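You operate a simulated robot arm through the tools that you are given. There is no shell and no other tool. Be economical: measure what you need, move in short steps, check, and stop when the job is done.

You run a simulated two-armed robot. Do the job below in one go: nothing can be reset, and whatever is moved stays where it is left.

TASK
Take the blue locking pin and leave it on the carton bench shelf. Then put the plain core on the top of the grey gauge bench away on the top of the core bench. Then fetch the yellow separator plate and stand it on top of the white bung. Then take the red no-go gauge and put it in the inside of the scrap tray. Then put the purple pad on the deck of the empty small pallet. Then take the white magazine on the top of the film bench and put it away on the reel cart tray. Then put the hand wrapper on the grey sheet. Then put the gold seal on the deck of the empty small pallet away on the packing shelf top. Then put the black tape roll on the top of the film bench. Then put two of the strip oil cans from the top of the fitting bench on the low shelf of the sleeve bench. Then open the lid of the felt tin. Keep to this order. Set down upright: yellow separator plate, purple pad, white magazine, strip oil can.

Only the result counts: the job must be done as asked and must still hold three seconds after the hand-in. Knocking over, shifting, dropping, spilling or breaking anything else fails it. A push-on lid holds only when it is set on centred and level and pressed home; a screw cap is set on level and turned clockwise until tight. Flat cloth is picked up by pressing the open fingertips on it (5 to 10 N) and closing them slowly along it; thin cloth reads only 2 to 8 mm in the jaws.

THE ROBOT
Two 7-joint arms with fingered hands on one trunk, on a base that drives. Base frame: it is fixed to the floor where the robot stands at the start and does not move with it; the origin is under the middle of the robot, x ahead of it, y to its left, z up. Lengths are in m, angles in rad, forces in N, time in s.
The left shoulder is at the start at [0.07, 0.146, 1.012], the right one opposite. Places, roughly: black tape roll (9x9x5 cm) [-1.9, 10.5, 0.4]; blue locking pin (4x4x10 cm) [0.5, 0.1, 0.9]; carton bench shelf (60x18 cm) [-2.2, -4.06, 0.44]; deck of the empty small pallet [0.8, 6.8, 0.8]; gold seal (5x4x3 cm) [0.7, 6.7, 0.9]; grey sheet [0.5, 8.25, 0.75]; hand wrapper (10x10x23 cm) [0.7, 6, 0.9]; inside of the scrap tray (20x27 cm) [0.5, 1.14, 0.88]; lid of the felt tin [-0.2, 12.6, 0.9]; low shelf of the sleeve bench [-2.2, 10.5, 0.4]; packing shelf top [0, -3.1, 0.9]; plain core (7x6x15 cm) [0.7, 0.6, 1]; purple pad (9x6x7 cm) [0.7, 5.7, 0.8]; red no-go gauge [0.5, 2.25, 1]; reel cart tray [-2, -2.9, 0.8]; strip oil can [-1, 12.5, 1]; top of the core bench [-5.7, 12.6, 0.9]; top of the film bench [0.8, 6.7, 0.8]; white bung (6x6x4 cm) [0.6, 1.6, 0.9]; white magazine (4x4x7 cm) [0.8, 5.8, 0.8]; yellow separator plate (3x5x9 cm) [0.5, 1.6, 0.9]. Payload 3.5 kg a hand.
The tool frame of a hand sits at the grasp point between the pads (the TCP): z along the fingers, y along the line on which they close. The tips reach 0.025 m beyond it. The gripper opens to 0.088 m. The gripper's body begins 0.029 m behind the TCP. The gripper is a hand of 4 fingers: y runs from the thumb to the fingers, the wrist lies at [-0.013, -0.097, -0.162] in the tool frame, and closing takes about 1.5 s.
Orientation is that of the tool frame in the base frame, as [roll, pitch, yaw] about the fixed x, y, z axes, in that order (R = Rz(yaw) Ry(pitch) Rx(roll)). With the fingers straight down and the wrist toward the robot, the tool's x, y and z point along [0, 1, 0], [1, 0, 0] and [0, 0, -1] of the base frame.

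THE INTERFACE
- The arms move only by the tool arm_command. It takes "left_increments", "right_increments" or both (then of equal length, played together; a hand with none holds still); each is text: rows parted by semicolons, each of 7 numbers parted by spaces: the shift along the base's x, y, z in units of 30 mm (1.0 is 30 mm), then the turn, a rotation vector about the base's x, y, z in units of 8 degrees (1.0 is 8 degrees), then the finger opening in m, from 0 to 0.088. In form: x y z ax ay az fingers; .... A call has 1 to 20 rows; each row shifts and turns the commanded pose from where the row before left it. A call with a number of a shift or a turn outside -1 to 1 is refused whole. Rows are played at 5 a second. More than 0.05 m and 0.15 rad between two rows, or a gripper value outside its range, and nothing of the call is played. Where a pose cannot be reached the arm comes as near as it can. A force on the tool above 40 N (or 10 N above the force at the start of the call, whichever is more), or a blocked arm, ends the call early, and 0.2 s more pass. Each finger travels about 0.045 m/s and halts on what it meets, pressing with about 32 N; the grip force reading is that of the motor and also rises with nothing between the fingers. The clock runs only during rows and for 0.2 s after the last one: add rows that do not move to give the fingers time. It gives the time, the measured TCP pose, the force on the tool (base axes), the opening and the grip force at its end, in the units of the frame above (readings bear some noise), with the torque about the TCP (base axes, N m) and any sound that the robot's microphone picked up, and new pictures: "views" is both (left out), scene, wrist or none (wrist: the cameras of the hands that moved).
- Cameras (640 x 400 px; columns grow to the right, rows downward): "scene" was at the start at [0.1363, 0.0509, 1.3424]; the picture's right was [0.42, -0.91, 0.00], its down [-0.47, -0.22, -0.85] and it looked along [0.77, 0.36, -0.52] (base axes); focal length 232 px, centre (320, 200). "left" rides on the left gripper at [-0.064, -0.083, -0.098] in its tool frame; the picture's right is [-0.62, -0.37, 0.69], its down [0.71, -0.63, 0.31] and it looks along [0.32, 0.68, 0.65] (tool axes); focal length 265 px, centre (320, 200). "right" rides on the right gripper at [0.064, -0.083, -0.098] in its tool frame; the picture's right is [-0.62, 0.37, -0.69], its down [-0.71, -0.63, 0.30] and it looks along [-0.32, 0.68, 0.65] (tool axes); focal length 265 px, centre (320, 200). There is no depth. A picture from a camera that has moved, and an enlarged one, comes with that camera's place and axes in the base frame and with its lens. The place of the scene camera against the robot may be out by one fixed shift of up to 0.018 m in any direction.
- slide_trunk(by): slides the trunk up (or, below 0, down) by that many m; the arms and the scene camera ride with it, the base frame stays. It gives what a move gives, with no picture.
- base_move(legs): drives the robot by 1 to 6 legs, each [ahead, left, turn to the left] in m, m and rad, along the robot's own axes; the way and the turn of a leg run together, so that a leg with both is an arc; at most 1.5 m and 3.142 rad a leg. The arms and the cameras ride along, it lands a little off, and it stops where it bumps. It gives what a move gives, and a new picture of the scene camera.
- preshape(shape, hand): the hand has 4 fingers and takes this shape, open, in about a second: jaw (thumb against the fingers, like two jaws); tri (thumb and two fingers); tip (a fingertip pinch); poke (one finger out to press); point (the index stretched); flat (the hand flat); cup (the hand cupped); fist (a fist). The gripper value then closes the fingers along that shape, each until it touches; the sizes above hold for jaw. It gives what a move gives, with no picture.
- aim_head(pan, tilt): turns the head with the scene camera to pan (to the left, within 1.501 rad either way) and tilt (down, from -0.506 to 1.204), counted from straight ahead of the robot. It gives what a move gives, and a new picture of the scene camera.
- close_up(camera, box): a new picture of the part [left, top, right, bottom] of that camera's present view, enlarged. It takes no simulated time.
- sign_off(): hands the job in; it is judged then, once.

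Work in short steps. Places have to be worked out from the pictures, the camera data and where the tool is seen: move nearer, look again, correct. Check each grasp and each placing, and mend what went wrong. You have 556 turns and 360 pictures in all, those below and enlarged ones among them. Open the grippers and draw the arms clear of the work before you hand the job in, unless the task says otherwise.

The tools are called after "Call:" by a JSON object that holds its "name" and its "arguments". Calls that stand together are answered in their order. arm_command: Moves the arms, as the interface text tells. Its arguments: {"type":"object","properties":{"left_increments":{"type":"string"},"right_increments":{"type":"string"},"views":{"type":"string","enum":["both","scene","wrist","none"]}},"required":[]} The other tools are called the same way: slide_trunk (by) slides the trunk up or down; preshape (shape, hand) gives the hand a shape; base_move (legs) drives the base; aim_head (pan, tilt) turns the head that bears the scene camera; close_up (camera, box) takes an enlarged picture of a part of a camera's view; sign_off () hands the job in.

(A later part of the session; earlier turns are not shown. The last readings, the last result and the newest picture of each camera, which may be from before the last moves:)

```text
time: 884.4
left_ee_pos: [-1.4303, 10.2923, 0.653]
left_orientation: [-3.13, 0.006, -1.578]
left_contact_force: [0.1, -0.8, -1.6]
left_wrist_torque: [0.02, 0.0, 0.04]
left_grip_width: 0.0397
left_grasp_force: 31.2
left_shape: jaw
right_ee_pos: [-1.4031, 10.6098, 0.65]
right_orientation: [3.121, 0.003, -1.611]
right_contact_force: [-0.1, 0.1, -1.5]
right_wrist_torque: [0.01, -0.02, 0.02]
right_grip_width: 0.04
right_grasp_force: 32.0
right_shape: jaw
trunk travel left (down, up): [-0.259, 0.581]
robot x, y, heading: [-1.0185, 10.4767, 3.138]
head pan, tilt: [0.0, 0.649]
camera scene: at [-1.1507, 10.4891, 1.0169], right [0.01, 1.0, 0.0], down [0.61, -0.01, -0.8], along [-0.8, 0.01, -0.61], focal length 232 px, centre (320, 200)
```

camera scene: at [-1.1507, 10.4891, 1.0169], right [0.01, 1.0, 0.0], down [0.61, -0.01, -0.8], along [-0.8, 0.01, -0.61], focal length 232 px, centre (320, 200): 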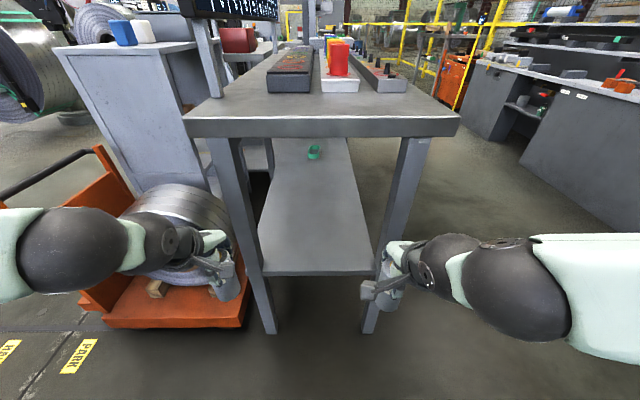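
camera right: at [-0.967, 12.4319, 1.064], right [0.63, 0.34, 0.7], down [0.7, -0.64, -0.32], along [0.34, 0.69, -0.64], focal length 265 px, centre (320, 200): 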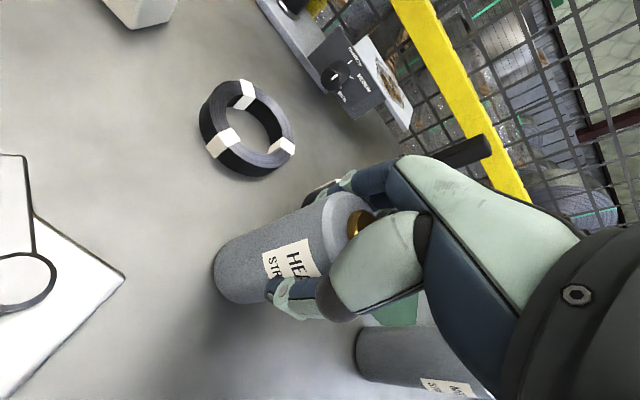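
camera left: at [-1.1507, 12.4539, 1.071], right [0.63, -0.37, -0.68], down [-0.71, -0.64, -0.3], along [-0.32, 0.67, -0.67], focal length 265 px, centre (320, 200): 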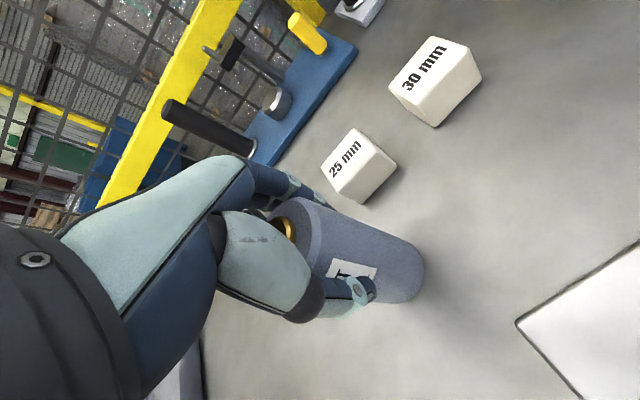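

I bring the right can to y≈10.56, z≈0.56, and move it over the shelf end.

Call:
{"name": "arm_command", "arguments": {"right_increments": "0 -0.4 -0.8 0 0 0 0.01; 0 -0.6 -1 0 0 0 0.01; 0 -0.6 -1 0 0 0 0.01; -1 0 0 0 0 0 0.01; -1 0 0 0 0 0 0.01; -1 0 0 0 0 0 0.01; -1 0 0 0 0 0 0.01; -1 0 0 0 0 0 0.01; 0 0 0 0 0 0 0.01", "views": "both"}}

```text
time: 886.4
left_ee_pos: [-1.4288, 10.2924, 0.6524]
left_orientation: [-3.127, 0.006, -1.579]
left_contact_force: [0.2, -1.1, -2.4]
left_wrist_torque: [0.02, -0.01, -0.01]
left_grip_width: 0.0399
left_grasp_force: 31.9
left_shape: jaw
right_ee_pos: [-1.5507, 10.5616, 0.5663]
right_orientation: [3.121, 0.001, -1.612]
right_contact_force: [0.8, 0.1, -2.5]
right_wrist_torque: [0.01, 0.0, 0.01]
right_grip_width: 0.0405
right_grasp_force: 32.2
right_shape: jaw
trunk travel left (down, up): [-0.259, 0.581]
robot x, y, heading: [-1.0179, 10.4729, 3.133]
head pan, tilt: [0.0, 0.649]
camera scene: at [-1.1502, 10.4891, 1.017], right [0.01, 1.0, 0.0], down [0.6, -0.01, -0.8], along [-0.8, 0.01, -0.6], focal length 232 px, centre (320, 200)
camera right: at [-1.4687, 10.4936, 0.6633], right [-0.33, 0.63, 0.7], down [0.65, 0.69, -0.32], along [-0.68, 0.35, -0.64], focal length 265 px, centre (320, 200)
```

scene: 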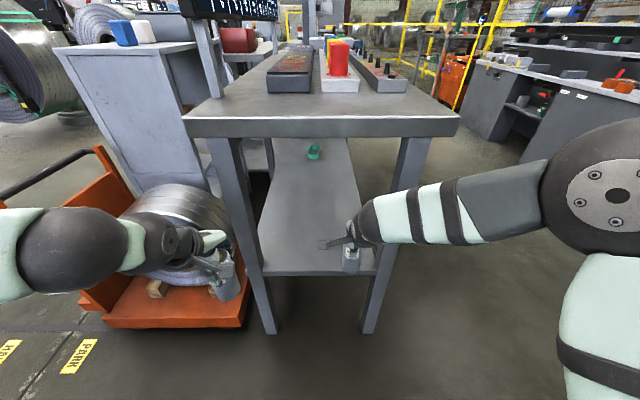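
right: 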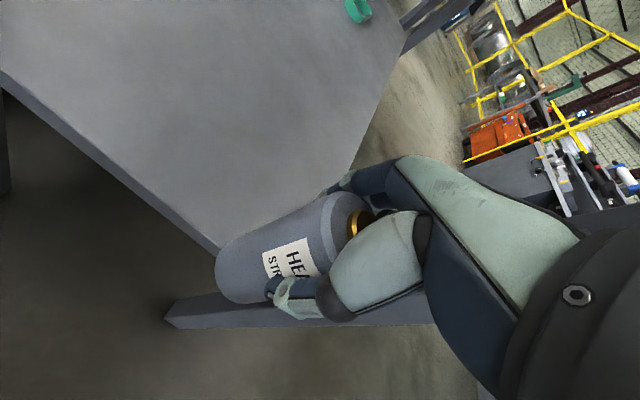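

The forearm would come close to the bench leg. I back the base 0.12 m so the arm gets straighter, then extend.

Call:
{"name": "base_move", "arguments": {"legs": [[-0.12, 0, 0]]}}

Call:
{"name": "arm_command", "arguments": {"right_increments": "-1 0 0 0 0 0 0.01; -1 0 0 0 0 0 0.01; -1 0 0 0 0 0 0.01; -1 0 0 0 0 0 0.01; -1 0 0 0 0 0 0.01; -1 0 0 0 0 0 0.01; 0 0 0 0 0 0 0.01", "views": "both"}}

```text
time: 887.7
left_ee_pos: [-1.3071, 10.2909, 0.6539]
left_orientation: [-3.127, 0.009, -1.58]
left_contact_force: [0.7, 0.1, -1.9]
left_wrist_torque: [0.0, 0.01, 0.02]
left_grip_width: 0.0397
left_grasp_force: 32.2
left_shape: jaw
right_ee_pos: [-1.4277, 10.5601, 0.5665]
right_orientation: [3.119, 0.003, -1.61]
right_contact_force: [0.0, 1.0, -1.5]
right_wrist_torque: [0.01, 0.0, 0.0]
right_grip_width: 0.0403
right_grasp_force: 31.8
right_shape: jaw
trunk travel left (down, up): [-0.259, 0.581]
robot x, y, heading: [-0.8957, 10.4744, 3.131]
head pan, tilt: [0.0, 0.649]
camera scene: at [-1.027, 10.4879, 1.0171], right [0.01, 1.0, 0.0], down [0.6, -0.01, -0.8], along [-0.8, 0.01, -0.6], focal length 232 px, centre (320, 200)
```

scene: 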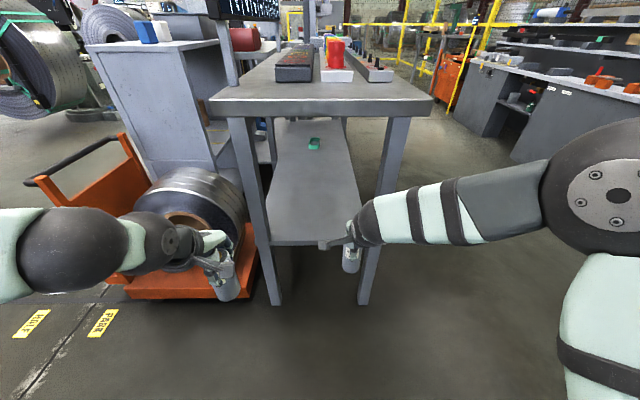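

```text
time: 889.3
left_ee_pos: [-1.3071, 10.2917, 0.6519]
left_orientation: [-3.128, 0.006, -1.58]
left_contact_force: [0.0, -0.5, -2.7]
left_wrist_torque: [0.01, 0.01, -0.02]
left_grip_width: 0.04
left_grasp_force: 31.8
left_shape: jaw
right_ee_pos: [-1.6077, 10.5596, 0.5654]
right_orientation: [3.12, 0.001, -1.611]
right_contact_force: [-0.1, 0.2, -2.2]
right_wrist_torque: [-0.03, 0.04, -0.02]
right_grip_width: 0.0398
right_grasp_force: 32.4
right_shape: jaw
trunk travel left (down, up): [-0.259, 0.581]
robot x, y, heading: [-0.8971, 10.476, 3.131]
head pan, tilt: [0.0, 0.649]
camera scene: at [-1.0277, 10.4879, 1.017], right [0.01, 1.0, 0.0], down [0.6, -0.01, -0.8], along [-0.8, 0.01, -0.6], focal length 232 px, centre (320, 200)
camera right: at [-1.5259, 10.4918, 0.6619], right [-0.33, 0.63, 0.7], down [0.65, 0.69, -0.32], along [-0.68, 0.35, -0.64], focal length 265 px, centre (320, 200)
```

scene: 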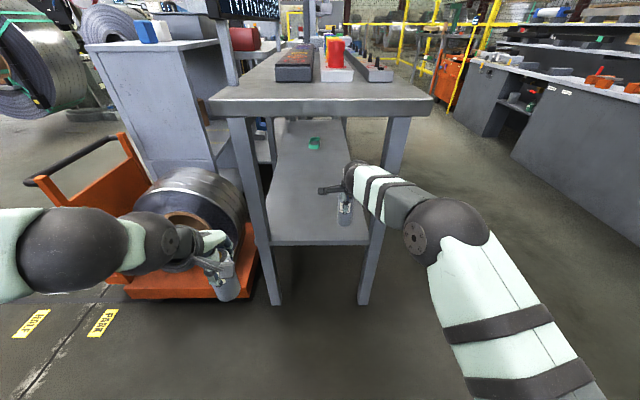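
right: 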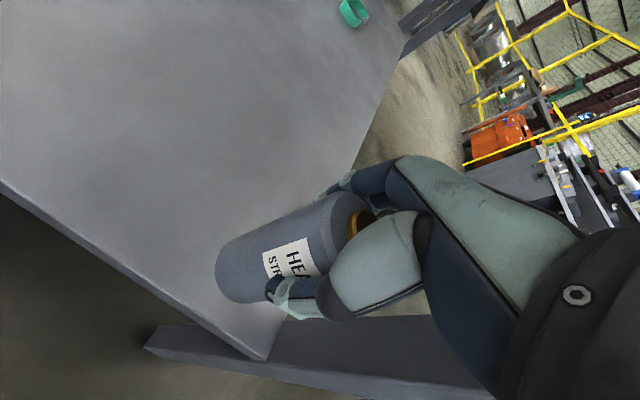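

Good: arm straighter and clear of the leg; shelf corner at [-1.58, 10.65]. I go 55 mm further in and lower to contact.

Call:
{"name": "arm_command", "arguments": {"right_increments": "-1 -0.3 0 0 0 0 0.01; -0.8 -0.3 -0.3 0 0 0 0.01; 0 0 -0.4 0 0 0 0.01; 0 0 -0.3 0 0 0 0.01; 0 0 0 0 0 0 0.01", "views": "none"}}

Call:
{"name": "arm_command", "arguments": {"right_increments": "0 0 -0.2 0 0 0 0.01; 0 0 -0.15 0 0 0 0.01; 0 0 0 0 0 0 0.01", "views": "wrist"}}

```text
time: 890.5
left_ee_pos: [-1.306, 10.2914, 0.6523]
left_orientation: [-3.129, 0.005, -1.581]
left_contact_force: [-0.4, 0.3, -2.2]
left_wrist_torque: [0.04, -0.01, -0.01]
left_grip_width: 0.0397
left_grasp_force: 32.0
left_shape: jaw
right_ee_pos: [-1.6387, 10.5492, 0.5402]
right_orientation: [3.119, 0.002, -1.611]
right_contact_force: [0.5, 0.0, -1.8]
right_wrist_torque: [-0.02, 0.05, 0.01]
right_grip_width: 0.0399
right_grasp_force: 32.2
right_shape: jaw
right hand out of reach, approached as far as the arm can: row 2
trunk travel left (down, up): [-0.259, 0.581]
robot x, y, heading: [-0.8964, 10.4758, 3.131]
head pan, tilt: [0.0, 0.649]
```

```text
time: 891.3
left_ee_pos: [-1.3066, 10.2919, 0.6528]
left_orientation: [-3.127, 0.006, -1.579]
left_contact_force: [-0.4, -0.2, -1.3]
left_wrist_torque: [0.01, 0.04, -0.01]
left_grip_width: 0.0401
left_grasp_force: 31.7
left_shape: jaw
right_ee_pos: [-1.6379, 10.5484, 0.5312]
right_orientation: [3.12, 0.001, -1.611]
right_contact_force: [0.5, -0.1, -2.3]
right_wrist_torque: [-0.03, 0.0, 0.01]
right_grip_width: 0.0395
right_grasp_force: 32.4
right_shape: jaw
trunk travel left (down, up): [-0.259, 0.581]
robot x, y, heading: [-0.8969, 10.4731, 3.133]
head pan, tilt: [0.0, 0.649]
camera right: at [-1.5559, 10.4805, 0.6277], right [-0.33, 0.63, 0.7], down [0.65, 0.69, -0.32], along [-0.68, 0.35, -0.64], focal length 265 px, centre (320, 200)
```

right: 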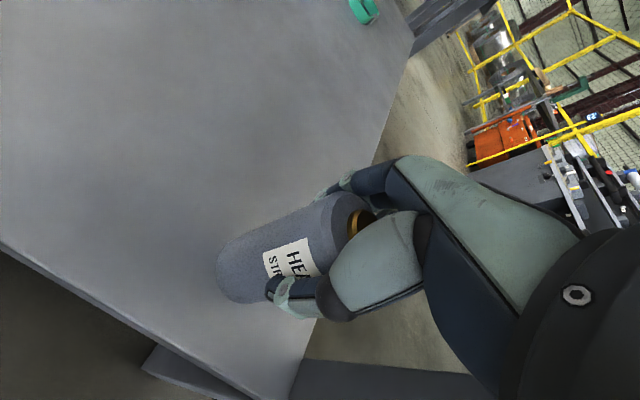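

The can is ~6 cm inside the shelf end. I lower slowly to contact.

Call:
{"name": "arm_command", "arguments": {"right_increments": "0 0 -0.2 0 0 0 0.01; 0 0 0 0 0 0 0.01", "views": "none"}}

Call:
{"name": "arm_command", "arguments": {"right_increments": "0 0 -0.15 0 0 0 0.01; 0 0 0 0 0 0 0.01", "views": "none"}}

Call:
{"name": "arm_command", "arguments": {"right_increments": "0 0 -0.12 0 0 0 0.01; 0 0 0 0 0 0 0.01", "views": "none"}}

```text
time: 891.9
left_ee_pos: [-1.3071, 10.2907, 0.653]
left_orientation: [-3.128, 0.006, -1.582]
left_contact_force: [0.6, 0.4, -1.0]
left_wrist_torque: [0.01, -0.01, -0.02]
left_grip_width: 0.0397
left_grasp_force: 31.7
left_shape: jaw
right_ee_pos: [-1.6388, 10.5503, 0.5243]
right_orientation: [3.119, 0.002, -1.611]
right_contact_force: [0.2, 0.2, -1.3]
right_wrist_torque: [-0.01, 0.0, 0.0]
right_grip_width: 0.0395
right_grasp_force: 31.9
right_shape: jaw
trunk travel left (down, up): [-0.259, 0.581]
robot x, y, heading: [-0.8945, 10.4733, 3.134]
head pan, tilt: [0.0, 0.649]
```

```text
time: 892.5
left_ee_pos: [-1.306, 10.2915, 0.6526]
left_orientation: [-3.127, 0.008, -1.579]
left_contact_force: [-0.6, -1.0, -2.1]
left_wrist_torque: [0.01, 0.01, -0.02]
left_grip_width: 0.0396
left_grasp_force: 32.3
left_shape: jaw
right_ee_pos: [-1.6396, 10.5494, 0.5195]
right_orientation: [3.122, 0.001, -1.61]
right_contact_force: [-0.4, 0.4, -2.1]
right_wrist_torque: [0.0, 0.0, -0.02]
right_grip_width: 0.0398
right_grasp_force: 32.1
right_shape: jaw
trunk travel left (down, up): [-0.259, 0.581]
robot x, y, heading: [-0.8934, 10.4708, 3.129]
head pan, tilt: [0.0, 0.649]
```

```text
time: 893.1
left_ee_pos: [-1.3067, 10.2925, 0.6521]
left_orientation: [-3.129, 0.008, -1.579]
left_contact_force: [0.5, -0.3, -1.7]
left_wrist_torque: [0.02, 0.01, -0.01]
left_grip_width: 0.0394
left_grasp_force: 32.7
left_shape: jaw
right_ee_pos: [-1.6385, 10.5482, 0.5161]
right_orientation: [3.121, 0.001, -1.611]
right_contact_force: [-0.4, 0.0, -1.6]
right_wrist_torque: [-0.01, -0.03, -0.01]
right_grip_width: 0.04
right_grasp_force: 32.1
right_shape: jaw
trunk travel left (down, up): [-0.259, 0.581]
robot x, y, heading: [-0.89, 10.476, 3.129]
head pan, tilt: [0.0, 0.649]
```

Call:
{"name": "arm_command", "arguments": {"right_increments": "0 0 -0.12 0 0 0 0.01; 0 0 0 0 0 0 0.01", "views": "none"}}

Call:
{"name": "arm_command", "arguments": {"right_increments": "0 0 -0.12 0 0 0 0.01; 0 0 0 0 0 0 0.01", "views": "none"}}

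Call:
{"name": "arm_command", "arguments": {"right_increments": "0 0 -0.12 0 0 0 0.01; 0 0 0 0 0 0 0.01", "views": "wrist"}}

```text
time: 893.7
left_ee_pos: [-1.3065, 10.2917, 0.6529]
left_orientation: [-3.127, 0.007, -1.578]
left_contact_force: [0.3, 0.2, -1.5]
left_wrist_torque: [-0.01, -0.03, 0.0]
left_grip_width: 0.0397
left_grasp_force: 32.0
left_shape: jaw
right_ee_pos: [-1.6378, 10.5484, 0.5133]
right_orientation: [3.119, 0.002, -1.61]
right_contact_force: [0.3, -0.2, -1.7]
right_wrist_torque: [0.0, 0.0, 0.02]
right_grip_width: 0.0399
right_grasp_force: 32.5
right_shape: jaw
trunk travel left (down, up): [-0.259, 0.581]
robot x, y, heading: [-0.8969, 10.4749, 3.13]
head pan, tilt: [0.0, 0.649]
```

```text
time: 894.3
left_ee_pos: [-1.3068, 10.2906, 0.6522]
left_orientation: [-3.128, 0.006, -1.58]
left_contact_force: [0.1, 0.8, -1.9]
left_wrist_torque: [0.02, 0.01, -0.01]
left_grip_width: 0.0399
left_grasp_force: 31.8
left_shape: jaw
right_ee_pos: [-1.638, 10.5491, 0.5096]
right_orientation: [3.12, 0.002, -1.611]
right_contact_force: [0.1, -0.4, -2.2]
right_wrist_torque: [-0.01, -0.02, -0.02]
right_grip_width: 0.0399
right_grasp_force: 31.8
right_shape: jaw
trunk travel left (down, up): [-0.259, 0.581]
robot x, y, heading: [-0.8992, 10.4736, 3.128]
head pan, tilt: [0.0, 0.649]
```

```text
time: 894.9
left_ee_pos: [-1.3072, 10.2908, 0.6529]
left_orientation: [-3.128, 0.007, -1.579]
left_contact_force: [0.0, -0.6, -0.9]
left_wrist_torque: [0.0, -0.04, -0.01]
left_grip_width: 0.0398
left_grasp_force: 32.2
left_shape: jaw
right_ee_pos: [-1.639, 10.5489, 0.5073]
right_orientation: [3.117, 0.002, -1.614]
right_contact_force: [1.1, -0.2, 0.7]
right_wrist_torque: [-0.03, -0.04, 0.0]
right_grip_width: 0.0399
right_grasp_force: 32.1
right_shape: jaw
trunk travel left (down, up): [-0.259, 0.581]
robot x, y, heading: [-0.8956, 10.4743, 3.13]
head pan, tilt: [0.0, 0.649]
camera right: at [-1.556, 10.4815, 0.6039], right [-0.33, 0.63, 0.7], down [0.65, 0.69, -0.32], along [-0.68, 0.35, -0.64], focal length 265 px, centre (320, 200)
```

right: 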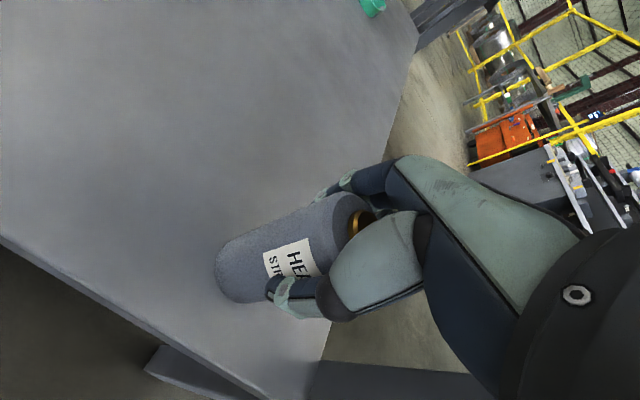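

Contact starting (force rose by ~3 N). One more small step, then release.

Call:
{"name": "arm_command", "arguments": {"right_increments": "0 0 -0.08 0 0 0 0.01; 0 0 0 0 0 0 0.01", "views": "none"}}

Call:
{"name": "arm_command", "arguments": {"right_increments": "0 0 0.05 0 0 0 0.02; 0 0 0 0 0 0 0.04; 0 0 0 0 0 0 0.05; 0 0 0 0 0 0 0.065; 0 0 0 0 0 0 0.08; 0 0 0 0 0 0 0.085; 0 0 0 0 0 0 0.085; 0 0 0.2 0 0 0 0.085; 0 0 0.3 0 0 0 0.085; 0 0 0 0 0 0 0.085", "views": "wrist"}}

```text
time: 895.5
left_ee_pos: [-1.3057, 10.2926, 0.6534]
left_orientation: [-3.129, 0.009, -1.58]
left_contact_force: [0.7, -0.7, -1.8]
left_wrist_torque: [0.04, 0.02, 0.01]
left_grip_width: 0.0398
left_grasp_force: 31.8
left_shape: jaw
right_ee_pos: [-1.6387, 10.549, 0.5067]
right_orientation: [3.115, 0.003, -1.612]
right_contact_force: [-1.3, 0.7, 7.9]
right_wrist_torque: [0.01, 0.02, -0.01]
right_grip_width: 0.0401
right_grasp_force: 31.8
right_shape: jaw
trunk travel left (down, up): [-0.259, 0.581]
robot x, y, heading: [-0.8957, 10.474, 3.131]
head pan, tilt: [0.0, 0.649]
```

```text
time: 897.7
left_ee_pos: [-1.3062, 10.2914, 0.6531]
left_orientation: [-3.126, 0.007, -1.579]
left_contact_force: [1.1, 0.8, -1.4]
left_wrist_torque: [0.02, -0.04, 0.03]
left_grip_width: 0.04
left_grasp_force: 31.3
left_shape: jaw
right_ee_pos: [-1.6394, 10.5484, 0.5214]
right_orientation: [3.118, 0.002, -1.612]
right_contact_force: [-0.6, -0.4, 0.3]
right_wrist_torque: [0.02, 0.01, 0.0]
right_grip_width: 0.0846
right_grasp_force: 0.1
right_shape: jaw
trunk travel left (down, up): [-0.259, 0.581]
robot x, y, heading: [-0.8954, 10.4713, 3.129]
head pan, tilt: [0.0, 0.649]
camera right: at [-1.5571, 10.4806, 0.6181], right [-0.33, 0.63, 0.7], down [0.65, 0.69, -0.32], along [-0.68, 0.35, -0.64], focal length 265 px, centre (320, 200)
```

right: 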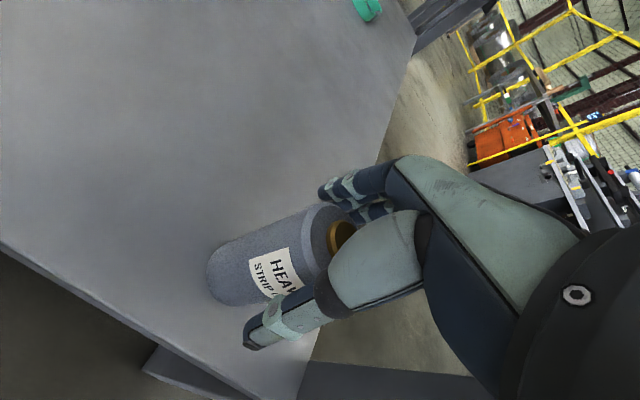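

The can stands. I raise the hand 60 mm (below the bench top) and withdraw toward me.

Call:
{"name": "arm_command", "arguments": {"right_increments": "0 0 0.5 0 0 0 0.085; 0 0 0.7 0 0 0 0.085; 0 0 0.8 0 0 0 0.085; 0 0 0 0 0 0 0.085", "views": "wrist"}}

```text
time: 898.7
left_ee_pos: [-1.3069, 10.2913, 0.653]
left_orientation: [-3.127, 0.007, -1.579]
left_contact_force: [0.6, 0.5, -1.6]
left_wrist_torque: [-0.04, 0.01, 0.01]
left_grip_width: 0.0396
left_grasp_force: 31.8
left_shape: jaw
right_ee_pos: [-1.6389, 10.5472, 0.5824]
right_orientation: [3.118, 0.002, -1.609]
right_contact_force: [-0.5, -0.1, -1.2]
right_wrist_torque: [0.01, -0.02, 0.03]
right_grip_width: 0.0849
right_grasp_force: 0.0
right_shape: jaw
trunk travel left (down, up): [-0.259, 0.581]
robot x, y, heading: [-0.8946, 10.4738, 3.129]
head pan, tilt: [0.0, 0.649]
camera right: at [-1.5554, 10.4803, 0.679], right [-0.33, 0.63, 0.7], down [0.65, 0.69, -0.32], along [-0.68, 0.35, -0.64], focal length 265 px, centre (320, 200)
```

right: 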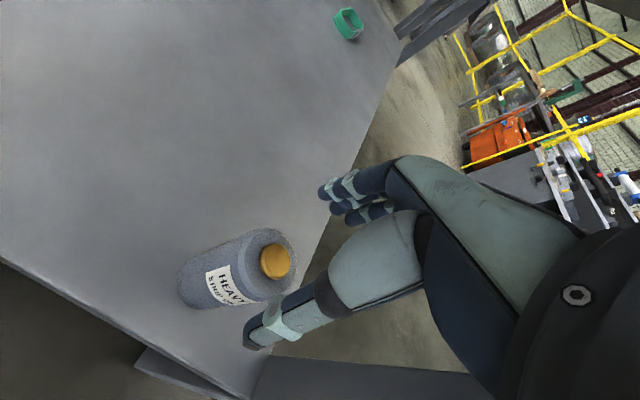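

Clear above the can. I back the base out 0.2 m to withdraw, then reposition for the left hand.

Call:
{"name": "base_move", "arguments": {"legs": [[-0.2, 0, 0]]}}

Call:
{"name": "arm_command", "arguments": {"right_increments": "1 1 0 0 0 0 0.088; 1 1 0.5 0 0 0 0.088; 1 1 1 0 0 0 0.088; 0 1 1 0 0 0 0.088; 0 0 0 0 0 0 0.088", "views": "none"}}

Call:
{"name": "base_move", "arguments": {"legs": [[0.0, -0.13, 0.01]]}}

```text
time: 900.3
left_ee_pos: [-1.1052, 10.2895, 0.6525]
left_orientation: [-3.127, 0.007, -1.576]
left_contact_force: [0.1, 0.2, -1.9]
left_wrist_torque: [0.0, -0.02, 0.01]
left_grip_width: 0.0398
left_grasp_force: 32.2
left_shape: jaw
right_ee_pos: [-1.4376, 10.5431, 0.5826]
right_orientation: [3.118, 0.003, -1.61]
right_contact_force: [0.5, 0.2, -1.3]
right_wrist_torque: [-0.01, 0.01, -0.01]
right_grip_width: 0.0847
right_grasp_force: 0.1
right_shape: jaw
trunk travel left (down, up): [-0.259, 0.581]
robot x, y, heading: [-0.6966, 10.473, 3.136]
head pan, tilt: [0.0, 0.649]
camera scene: at [-0.8269, 10.4858, 1.0171], right [0.01, 1.0, 0.0], down [0.6, 0.0, -0.8], along [-0.8, 0.01, -0.6], focal length 232 px, centre (320, 200)
```

scene: 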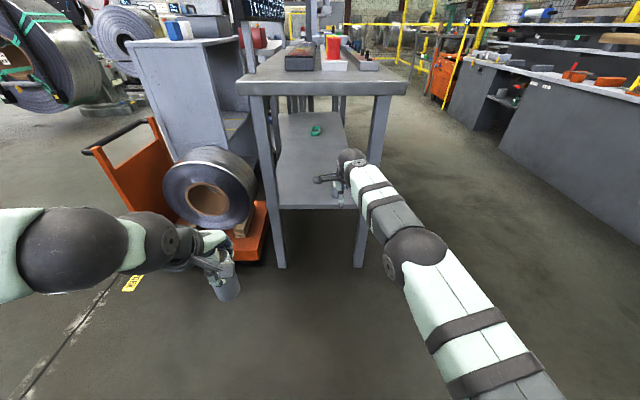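

```text
refused: row 3 steps farther than a row can; nothing moved
```

```text
time: 901.5
left_ee_pos: [-1.1038, 10.4144, 0.6518]
left_orientation: [-3.128, 0.006, -1.563]
left_contact_force: [-0.2, -0.6, -1.7]
left_wrist_torque: [0.0, -0.01, 0.01]
left_grip_width: 0.0396
left_grasp_force: 31.8
left_shape: jaw
right_ee_pos: [-1.4392, 10.6666, 0.5819]
right_orientation: [3.118, 0.001, -1.595]
right_contact_force: [0.0, -0.3, 0.1]
right_wrist_torque: [0.01, -0.03, -0.01]
right_grip_width: 0.0848
right_grasp_force: 0.0
right_shape: jaw
trunk travel left (down, up): [-0.259, 0.581]
robot x, y, heading: [-0.698, 10.6009, -3.135]
head pan, tilt: [0.0, 0.649]
camera scene: at [-0.8275, 10.6159, 1.017], right [-0.01, 1.0, 0.0], down [0.6, 0.0, -0.8], along [-0.8, -0.01, -0.6], focal length 232 px, centre (320, 200)
```

scene: 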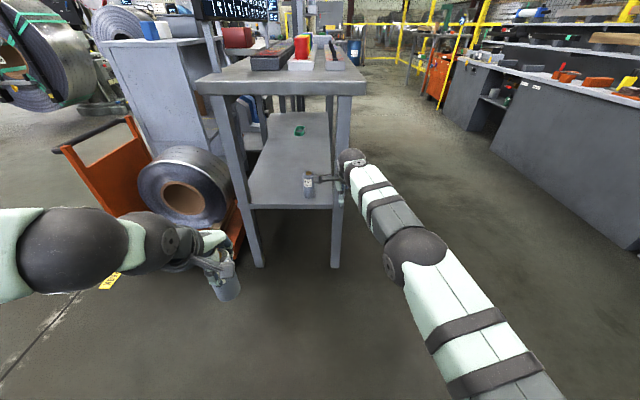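

Heavy can stands at the shelf end. I retract the right hand, lower the left can to z≈0.56 and drive forward 0.2 m.

Call:
{"name": "arm_command", "arguments": {"left_increments": "0 0.2 -1 0 0 0 0.01; 0 0 -1 0 0 0 0.01; 0 0 -1 0 0 0 0.01; 0 0 0 0 0 0 0.01; 0 0 0 0 0 0 0.01; 0 0 0 0 0 0 0.01; 0 0 0 0 0 0 0.01; 0 0 0 0 0 0 0.01", "right_increments": "1 0.5 0 0 0 0 0.088; 1 0.5 0 0 0 0 0.088; 1 0.5 0 0 0 0 0.088; 1 0.5 0 0 0 0 0.088; 1 0.5 0 0 0 0 0.088; 0 0 1 0 0 0 0.088; 0 0 1 0 0 0 0.088; 0 0 0 0 0 0 0.088", "views": "none"}}

Call:
{"name": "base_move", "arguments": {"legs": [[0.2, 0, 0]]}}

```text
time: 903.4
left_ee_pos: [-1.103, 10.4188, 0.561]
left_orientation: [-3.126, 0.008, -1.562]
left_contact_force: [-0.4, -0.2, -2.1]
left_wrist_torque: [-0.02, -0.03, 0.02]
left_grip_width: 0.0396
left_grasp_force: 31.3
left_shape: jaw
right_ee_pos: [-1.2878, 10.7386, 0.6418]
right_orientation: [3.116, 0.003, -1.593]
right_contact_force: [-0.3, 0.6, 0.3]
right_wrist_torque: [-0.04, 0.0, 0.02]
right_grip_width: 0.0875
right_grasp_force: 0.1
right_shape: jaw
trunk travel left (down, up): [-0.259, 0.581]
robot x, y, heading: [-0.6946, 10.6029, -3.134]
head pan, tilt: [0.0, 0.649]
```

```text
time: 904.9
left_ee_pos: [-1.3012, 10.4161, 0.5607]
left_orientation: [-3.126, 0.008, -1.557]
left_contact_force: [-0.9, 0.0, -2.7]
left_wrist_torque: [0.01, 0.0, -0.01]
left_grip_width: 0.0398
left_grasp_force: 32.2
left_shape: jaw
right_ee_pos: [-1.4878, 10.7353, 0.6425]
right_orientation: [3.119, 0.002, -1.589]
right_contact_force: [-0.3, 0.4, 0.5]
right_wrist_torque: [0.0, 0.01, 0.04]
right_grip_width: 0.0878
right_grasp_force: 0.0
right_shape: jaw
trunk travel left (down, up): [-0.259, 0.581]
robot x, y, heading: [-0.8925, 10.6, -3.125]
head pan, tilt: [0.0, 0.649]
camera scene: at [-1.0267, 10.6129, 1.0169], right [-0.01, 1.0, 0.0], down [0.61, 0.01, -0.8], along [-0.8, -0.01, -0.61], focal length 232 px, centre (320, 200)
```

scene: 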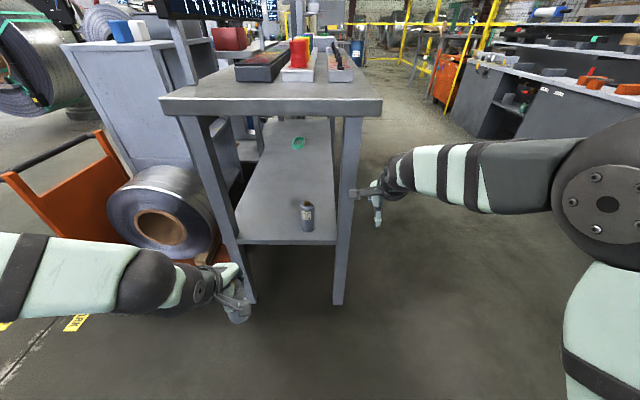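

I move the right hand back from the leg and extend the left hand with the can toward the shelf at y≈10.44.

Call:
{"name": "arm_command", "arguments": {"left_increments": "-1 0.3 0 0 0 0 0.01; -1 0.3 0 0 0 0 0.01; -1 0.2 0 0 0 0 0.01; -1 0 0 0 0 0 0.01; -1 0 0 0 0 0 0.01; -1 0 0 0 0 0 0.01; -1 0 0 0 0 0 0.01; 0 0 0 0 0 0 0.01", "right_increments": "1 0 0 0 0 0 0.088; 1 0 0 0 0 0 0.088; 1 0 0 0 0 0 0.088; 0 0 0 0 0 0 0.088; 0 0 0 0 0 0 0.088; 0 0 0 0 0 0 0.088; 0 0 0 0 0 0 0.088; 0 0 0 0 0 0 0.088", "views": "both"}}

```text
time: 906.7
left_ee_pos: [-1.5126, 10.4394, 0.56]
left_orientation: [-3.126, 0.008, -1.559]
left_contact_force: [0.3, -0.5, -1.3]
left_wrist_torque: [0.01, -0.04, 0.01]
left_grip_width: 0.0395
left_grasp_force: 31.9
left_shape: jaw
right_ee_pos: [-1.3951, 10.7351, 0.6421]
right_orientation: [3.119, 0.001, -1.59]
right_contact_force: [1.0, 1.0, -0.1]
right_wrist_torque: [0.0, -0.03, -0.01]
right_grip_width: 0.0875
right_grasp_force: 0.1
right_shape: jaw
trunk travel left (down, up): [-0.259, 0.581]
robot x, y, heading: [-0.8958, 10.5997, -3.128]
head pan, tilt: [0.0, 0.649]
camera scene: at [-1.026, 10.6129, 1.017], right [-0.01, 1.0, 0.0], down [0.6, 0.01, -0.8], along [-0.8, -0.01, -0.6], focal length 232 px, centre (320, 200)
camera right: at [-1.3118, 10.6685, 0.7392], right [-0.34, 0.63, 0.7], down [0.64, 0.7, -0.32], along [-0.69, 0.34, -0.64], focal length 265 px, centre (320, 200)
camera left: at [-1.4326, 10.5042, 0.6621], right [0.37, 0.63, -0.68], down [0.64, -0.7, -0.3], along [-0.67, -0.33, -0.67], focal length 265 px, centre (320, 200)
```

scene: 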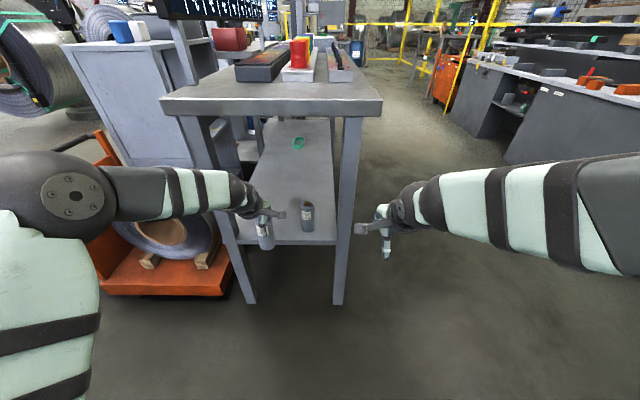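
right: 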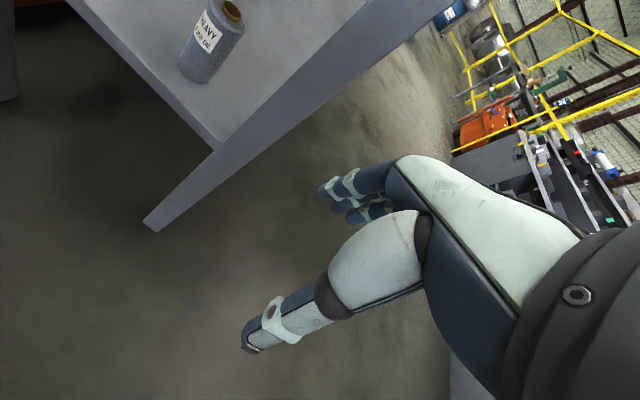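
left: 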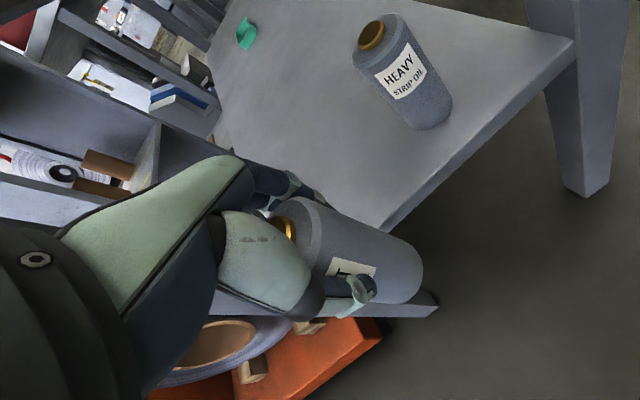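

Same geometry as for the right arm: extending further straightens the arm inward, away from the leg. I continue to x≈-1.635.

Call:
{"name": "arm_command", "arguments": {"left_increments": "-0.7 0 0 0 0 0 0.01; -0.7 0 0 0 0 0 0.01; -0.7 0 0 0 0 0 0.01; -0.7 0 0 0 0 0 0.01; -0.7 0 0 0 0 0 0.01; -0.6 0 0 0 0 0 0.01; 0 0 0 0 0 0 0.01", "views": "both"}}

```text
time: 908.3
left_ee_pos: [-1.6331, 10.4396, 0.5637]
left_orientation: [-3.126, 0.006, -1.558]
left_contact_force: [-0.6, -0.2, -2.0]
left_wrist_torque: [0.0, -0.01, -0.01]
left_grip_width: 0.0393
left_grasp_force: 32.2
left_shape: jaw
right_ee_pos: [-1.3951, 10.7357, 0.6421]
right_orientation: [3.121, 0.002, -1.59]
right_contact_force: [0.1, 0.1, -0.8]
right_wrist_torque: [0.01, -0.01, 0.01]
right_grip_width: 0.0877
right_grasp_force: 0.1
right_shape: jaw
trunk travel left (down, up): [-0.259, 0.581]
robot x, y, heading: [-0.8899, 10.5982, -3.133]
head pan, tilt: [0.0, 0.649]
camera scene: at [-1.0261, 10.613, 1.017], right [-0.01, 1.0, 0.0], down [0.6, 0.01, -0.8], along [-0.8, -0.01, -0.6], focal length 232 px, centre (320, 200)
camera left: at [-1.5524, 10.5049, 0.6652], right [0.37, 0.63, -0.68], down [0.64, -0.7, -0.3], along [-0.67, -0.33, -0.67], focal length 265 px, centre (320, 200)
```

scene: 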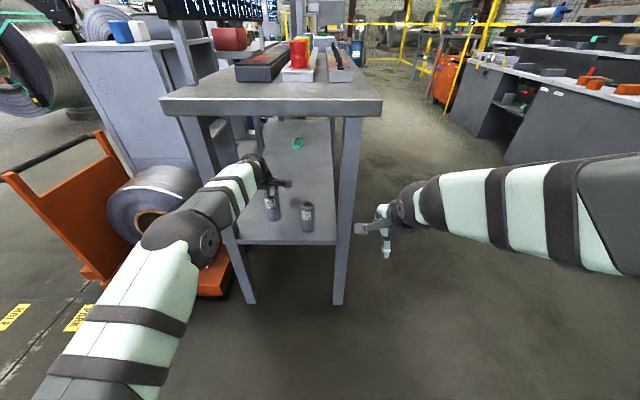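
left: 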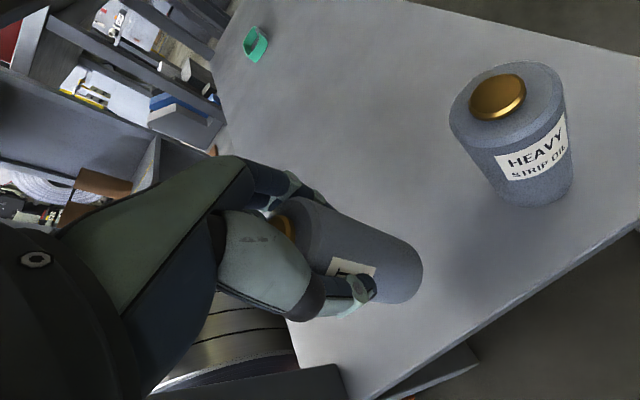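

Position good. I lower toward contact (expected near z≈0.509).

Call:
{"name": "arm_command", "arguments": {"left_increments": "0 0 -0.5 0 0 0 0.01; 0 0 -0.5 0 0 0 0.01; 0 0 -0.4 0 0 0 0.01; 0 0 -0.2 0 0 0 0.01; 0 0 0 0 0 0 0.01", "views": "none"}}

Call:
{"name": "arm_command", "arguments": {"left_increments": "0 0 -0.1 0 0 0 0.01; 0 0 0 0 0 0 0.01", "views": "none"}}

Call:
{"name": "arm_command", "arguments": {"left_increments": "0 0 -0.1 0 0 0 0.01; 0 0 0 0 0 0 0.01", "views": "none"}}

```text
time: 909.5
left_ee_pos: [-1.6332, 10.4397, 0.511]
left_orientation: [-3.128, 0.008, -1.559]
left_contact_force: [-0.8, -0.2, -1.5]
left_wrist_torque: [0.01, -0.04, 0.0]
left_grip_width: 0.0395
left_grasp_force: 32.1
left_shape: jaw
right_ee_pos: [-1.3956, 10.7338, 0.6421]
right_orientation: [3.119, 0.003, -1.59]
right_contact_force: [0.0, -0.2, 1.0]
right_wrist_torque: [0.02, 0.02, -0.01]
right_grip_width: 0.0875
right_grasp_force: 0.1
right_shape: jaw
trunk travel left (down, up): [-0.259, 0.581]
robot x, y, heading: [-0.8969, 10.6041, -3.127]
head pan, tilt: [0.0, 0.649]
```

```text
time: 910.1
left_ee_pos: [-1.6329, 10.4387, 0.5105]
left_orientation: [-3.128, 0.005, -1.559]
left_contact_force: [0.3, -0.8, -0.6]
left_wrist_torque: [0.0, 0.0, 0.01]
left_grip_width: 0.0395
left_grasp_force: 31.7
left_shape: jaw
right_ee_pos: [-1.3959, 10.7357, 0.6423]
right_orientation: [3.12, 0.002, -1.59]
right_contact_force: [-0.3, 0.6, 0.5]
right_wrist_torque: [-0.03, 0.01, 0.0]
right_grip_width: 0.0878
right_grasp_force: 0.1
right_shape: jaw
trunk travel left (down, up): [-0.259, 0.581]
robot x, y, heading: [-0.8903, 10.6035, -3.128]
head pan, tilt: [0.0, 0.649]
```

```text
time: 910.7
left_ee_pos: [-1.6338, 10.4392, 0.5078]
left_orientation: [-3.132, 0.004, -1.558]
left_contact_force: [-0.8, -0.7, 7.2]
left_wrist_torque: [-0.01, 0.03, 0.01]
left_grip_width: 0.0395
left_grasp_force: 32.2
left_shape: jaw
right_ee_pos: [-1.3947, 10.7347, 0.6422]
right_orientation: [3.12, 0.002, -1.592]
right_contact_force: [0.2, 0.8, 0.9]
right_wrist_torque: [0.01, 0.0, 0.02]
right_grip_width: 0.0875
right_grasp_force: 0.0
right_shape: jaw
trunk travel left (down, up): [-0.259, 0.581]
robot x, y, heading: [-0.8935, 10.5971, -3.131]
head pan, tilt: [0.0, 0.649]
```

Contact at z≈0.508. I ease off 1.5 mm, open, and rise.

Call:
{"name": "arm_command", "arguments": {"left_increments": "0 0 0.06 0 0 0 0.02; 0 0 0 0 0 0 0.04; 0 0 0 0 0 0 0.05; 0 0 0 0 0 0 0.065; 0 0 0 0 0 0 0.08; 0 0 0 0 0 0 0.085; 0 0 0 0 0 0 0.085; 0 0 0.2 0 0 0 0.085; 0 0 0.4 0 0 0 0.085; 0 0 0.7 0 0 0 0.085; 0 0 0.7 0 0 0 0.085; 0 0 0.4 0 0 0 0.085; 0 0 0 0 0 0 0.085", "views": "wrist"}}

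```text
time: 913.5
left_ee_pos: [-1.6351, 10.4394, 0.58]
left_orientation: [-3.128, 0.005, -1.559]
left_contact_force: [0.1, -1.2, 0.5]
left_wrist_torque: [0.02, -0.01, 0.03]
left_grip_width: 0.0846
left_grasp_force: 0.2
left_shape: jaw
right_ee_pos: [-1.3956, 10.7347, 0.6417]
right_orientation: [3.12, 0.003, -1.591]
right_contact_force: [1.3, -1.2, 1.2]
right_wrist_torque: [0.02, 0.02, -0.01]
right_grip_width: 0.0877
right_grasp_force: 0.1
right_shape: jaw
trunk travel left (down, up): [-0.259, 0.581]
robot x, y, heading: [-0.8941, 10.6024, -3.13]
head pan, tilt: [0.0, 0.649]
camera left: at [-1.5534, 10.5044, 0.682], right [0.37, 0.63, -0.68], down [0.64, -0.7, -0.3], along [-0.67, -0.33, -0.67], focal length 265 px, centre (320, 200)
```

left: 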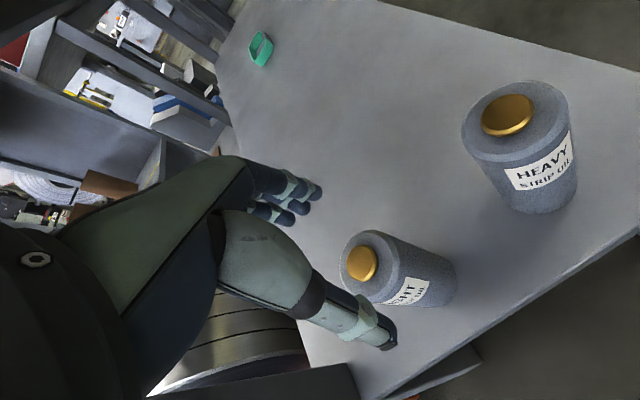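

Both cans stand. I back out, raise the trunk and go to the felt tin.

Call:
{"name": "base_move", "arguments": {"legs": [[-0.3, 0, 0]]}}

Call:
{"name": "slide_trunk", "arguments": {"by": 0.4}}

Call:
{"name": "slide_trunk", "arguments": {"by": 0.17}}

Call:
{"name": "close_up", "arguments": {"camera": "scene", "box": [200, 150, 440, 300]}}

```text
time: 915.6
left_ee_pos: [-1.3202, 10.4401, 0.5804]
left_orientation: [-3.128, 0.006, -1.553]
left_contact_force: [-0.6, -0.2, -0.1]
left_wrist_torque: [-0.03, -0.02, 0.01]
left_grip_width: 0.0849
left_grasp_force: 0.0
left_shape: jaw
right_ee_pos: [-1.0822, 10.736, 0.6419]
right_orientation: [3.119, 0.003, -1.586]
right_contact_force: [0.2, 1.0, 0.2]
right_wrist_torque: [0.02, -0.01, 0.01]
right_grip_width: 0.0875
right_grasp_force: 0.2
right_shape: jaw
trunk travel left (down, up): [-0.259, 0.581]
robot x, y, heading: [-0.5832, 10.6065, -3.125]
head pan, tilt: [0.0, 0.649]
camera scene: at [-0.7126, 10.6166, 1.0171], right [-0.02, 1.0, 0.0], down [0.6, 0.01, -0.8], along [-0.8, -0.01, -0.6], focal length 232 px, centre (320, 200)
```

scene: 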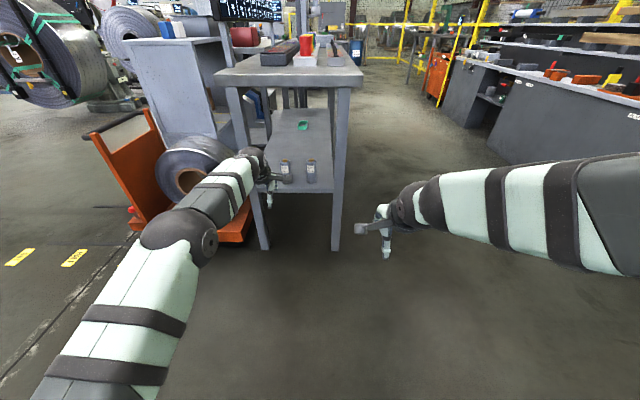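

```text
time: 919.5
left_ee_pos: [-1.3205, 10.4403, 0.9791]
left_orientation: [-3.128, 0.006, -1.553]
left_contact_force: [-0.1, 0.6, -0.3]
left_wrist_torque: [0.01, 0.0, 0.0]
left_grip_width: 0.0845
left_grasp_force: 0.1
left_shape: jaw
right_ee_pos: [-1.0825, 10.737, 1.0424]
right_orientation: [3.119, 0.002, -1.586]
right_contact_force: [-1.0, -0.3, -0.3]
right_wrist_torque: [-0.04, 0.0, 0.02]
right_grip_width: 0.0879
right_grasp_force: 0.2
right_shape: jaw
trunk travel left (down, up): [-0.659, 0.181]
robot x, y, heading: [-0.5827, 10.6061, -3.124]
head pan, tilt: [0.0, 0.649]
```

```text
time: 921.4
left_ee_pos: [-1.3192, 10.441, 1.1502]
left_orientation: [-3.127, 0.007, -1.553]
left_contact_force: [0.0, 0.7, 0.7]
left_wrist_torque: [-0.01, -0.01, 0.03]
left_grip_width: 0.0848
left_grasp_force: 0.1
left_shape: jaw
right_ee_pos: [-1.0841, 10.7373, 1.2123]
right_orientation: [3.119, 0.001, -1.587]
right_contact_force: [-0.5, 0.1, 0.4]
right_wrist_torque: [-0.03, 0.01, 0.0]
right_grip_width: 0.0878
right_grasp_force: 0.1
right_shape: jaw
trunk travel left (down, up): [-0.829, 0.011]
robot x, y, heading: [-0.5813, 10.6067, -3.126]
head pan, tilt: [0.0, 0.649]
```

```text
2.67 times, centred on (320, 225) of scene
camera zoom: at [-0.7133, 10.6166, 1.587], right [-0.02, 1.0, 0.0], down [0.6, 0.01, -0.8], along [-0.8, -0.01, -0.6], focal length 619 px, centre (320, 133)
```

zoom: 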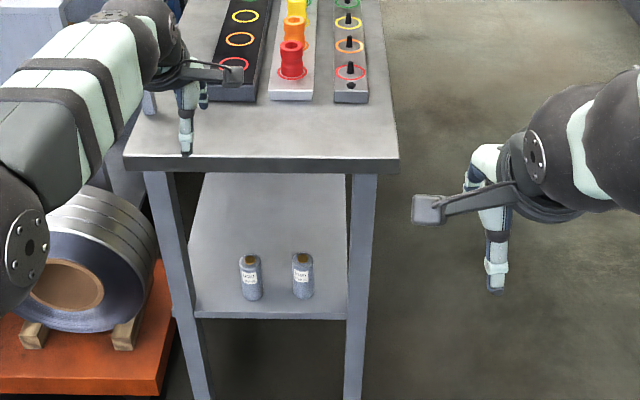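

Both cans stand on the low shelf. I turn to the fitting bench and approach its right part.

Call:
{"name": "base_move", "arguments": {"legs": [[0, 0, -1.57], [1.15, -0.25, 0]]}}

Call:
{"name": "aim_head", "arguments": {"pan": -0.1, "tilt": 0.6}}

Call:
{"name": "close_up", "arguments": {"camera": "scene", "box": [220, 130, 460, 290]}}

```text
time: 931.1
left_ee_pos: [-0.5689, 12.5038, 1.1507]
left_orientation: [-3.127, 0.007, -3.098]
left_contact_force: [0.5, 0.9, -0.4]
left_wrist_torque: [0.0, -0.02, 0.04]
left_grip_width: 0.0847
left_grasp_force: 0.1
left_shape: jaw
right_ee_pos: [-0.2671, 12.2759, 1.2128]
right_orientation: [3.122, 0.002, -3.131]
right_contact_force: [0.1, -0.6, -0.7]
right_wrist_torque: [-0.03, -0.01, -0.02]
right_grip_width: 0.0877
right_grasp_force: 0.2
right_shape: jaw
trunk travel left (down, up): [-0.829, 0.011]
robot x, y, heading: [-0.3845, 11.7685, 1.615]
head pan, tilt: [0.0, 0.649]
camera scene: at [-0.3856, 11.9189, 1.5871], right [1.0, 0.04, 0.0], down [0.03, -0.6, -0.8], along [-0.03, 0.8, -0.6], focal length 232 px, centre (320, 200)
```

scene: 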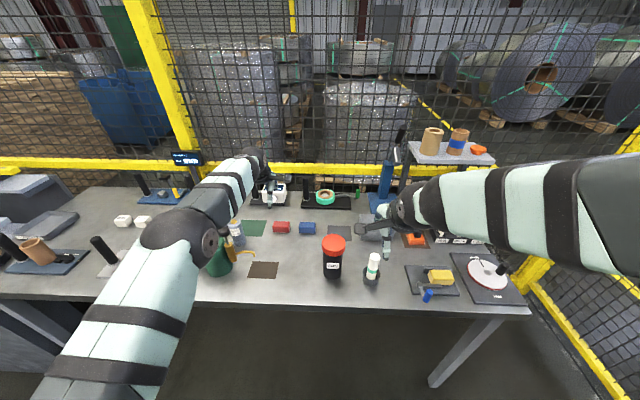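

```text
time: 931.8
left_ee_pos: [-0.5686, 12.5056, 1.1507]
left_orientation: [-3.128, 0.006, -3.097]
left_contact_force: [0.0, 0.0, -0.2]
left_wrist_torque: [0.03, 0.0, 0.03]
left_grip_width: 0.0848
left_grasp_force: 0.1
left_shape: jaw
right_ee_pos: [-0.2682, 12.2753, 1.2118]
right_orientation: [3.119, 0.001, -3.13]
right_contact_force: [1.0, -0.3, 0.7]
right_wrist_torque: [0.02, 0.03, 0.0]
right_grip_width: 0.0875
right_grasp_force: 0.0
right_shape: jaw
trunk travel left (down, up): [-0.829, 0.011]
robot x, y, heading: [-0.3855, 11.7716, 1.612]
head pan, tilt: [-0.099, 0.6]
camera scene: at [-0.3767, 11.9211, 1.5913], right [1.0, -0.06, 0.0], down [-0.03, -0.56, -0.82], along [0.05, 0.82, -0.57], focal length 232 px, centre (320, 200)
```

scene: 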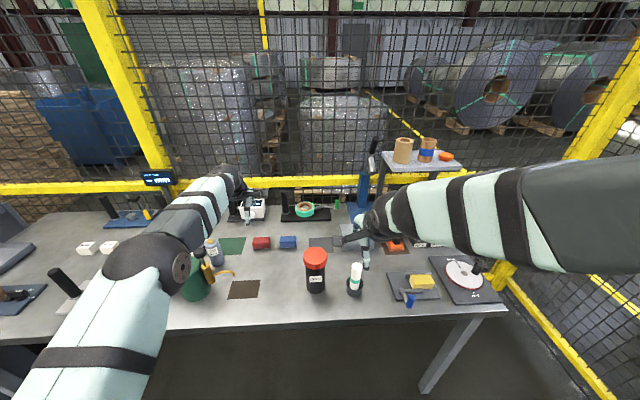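

```text
2.50 times, centred on (340, 210) of scene
camera zoom: at [-0.3767, 11.9211, 1.5913], right [1.0, -0.06, 0.0], down [-0.03, -0.56, -0.82], along [0.05, 0.82, -0.57], focal length 580 px, centre (270, 175)
```

zoom: 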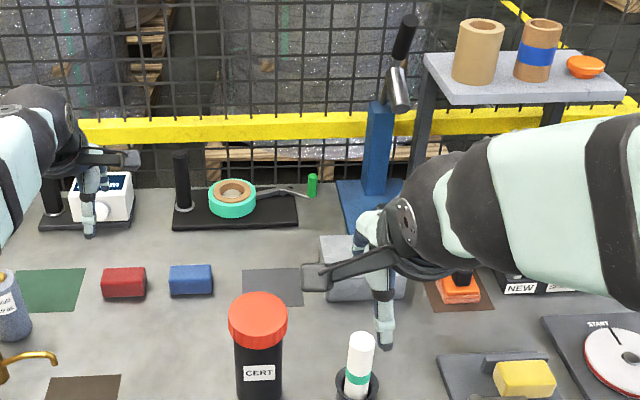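

The grey box near [-0.2, 12.6], hidden behind my right hand, must be the felt tin. I retract both hands to see it.

Call:
{"name": "arm_command", "arguments": {"left_increments": "0 -1 0.5 0 0 0 0.088; 0 -1 0.5 0 0 0 0.088; 0 -1 0.5 0 0 0 0.088; 0 -1 0 0 0 0 0.088; 0 -1 0 0 0 0 0.088; 0 -1 0 0 0 0 0.088; 0 -1 0 0 0 0 0.088; 0 -1 0 0 0 0 0.088; 0 0 0 0 0 0 0.088", "right_increments": "1 0 0 0 0 0 0.088; 1 0 0 0 0 0 0.088; 1 -0.5 0 0 0 0 0.088; 1 -0.5 0 0 0 0 0.088; 0 -1 0 0 0 0 0.088; 0 -1 0 0 0 0 0.088; 0 0 0 0 0 0 0.088; 0 0 0 0 0 0 0.088; 0 0 0 0 0 0 0.088", "views": "scene"}}

Call:
{"name": "close_up", "arguments": {"camera": "scene", "box": [300, 170, 460, 290]}}

```text
time: 933.8
left_ee_pos: [-0.5691, 12.2647, 1.1938]
left_orientation: [-3.126, 0.008, -3.098]
left_contact_force: [-0.6, -0.4, -0.4]
left_wrist_torque: [0.01, 0.01, 0.01]
left_grip_width: 0.0877
left_grasp_force: 0.2
left_shape: jaw
right_ee_pos: [-0.147, 12.1842, 1.2113]
right_orientation: [3.12, 0.001, -3.132]
right_contact_force: [1.5, 0.2, 0.5]
right_wrist_torque: [0.01, 0.01, 0.01]
right_grip_width: 0.0878
right_grasp_force: 0.0
right_shape: jaw
trunk travel left (down, up): [-0.829, 0.011]
robot x, y, heading: [-0.382, 11.7689, 1.612]
head pan, tilt: [-0.099, 0.6]
camera scene: at [-0.3774, 11.9212, 1.5913], right [1.0, -0.06, 0.0], down [-0.03, -0.56, -0.82], along [0.05, 0.82, -0.57], focal length 232 px, centre (320, 200)
```

scene: 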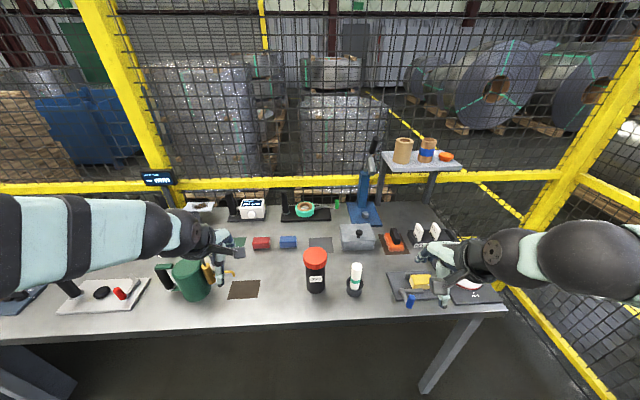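

```text
3.33 times, centred on (380, 230) of scene
camera zoom: at [-0.3774, 11.9212, 1.5913], right [1.0, -0.06, 0.0], down [-0.03, -0.56, -0.82], along [0.05, 0.82, -0.57], focal length 774 px, centre (120, 100)
```

zoom: 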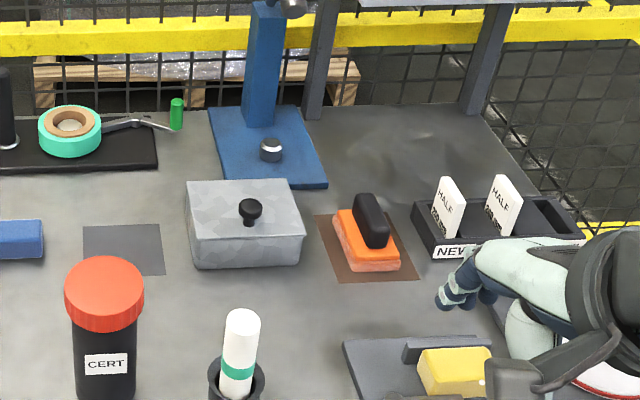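

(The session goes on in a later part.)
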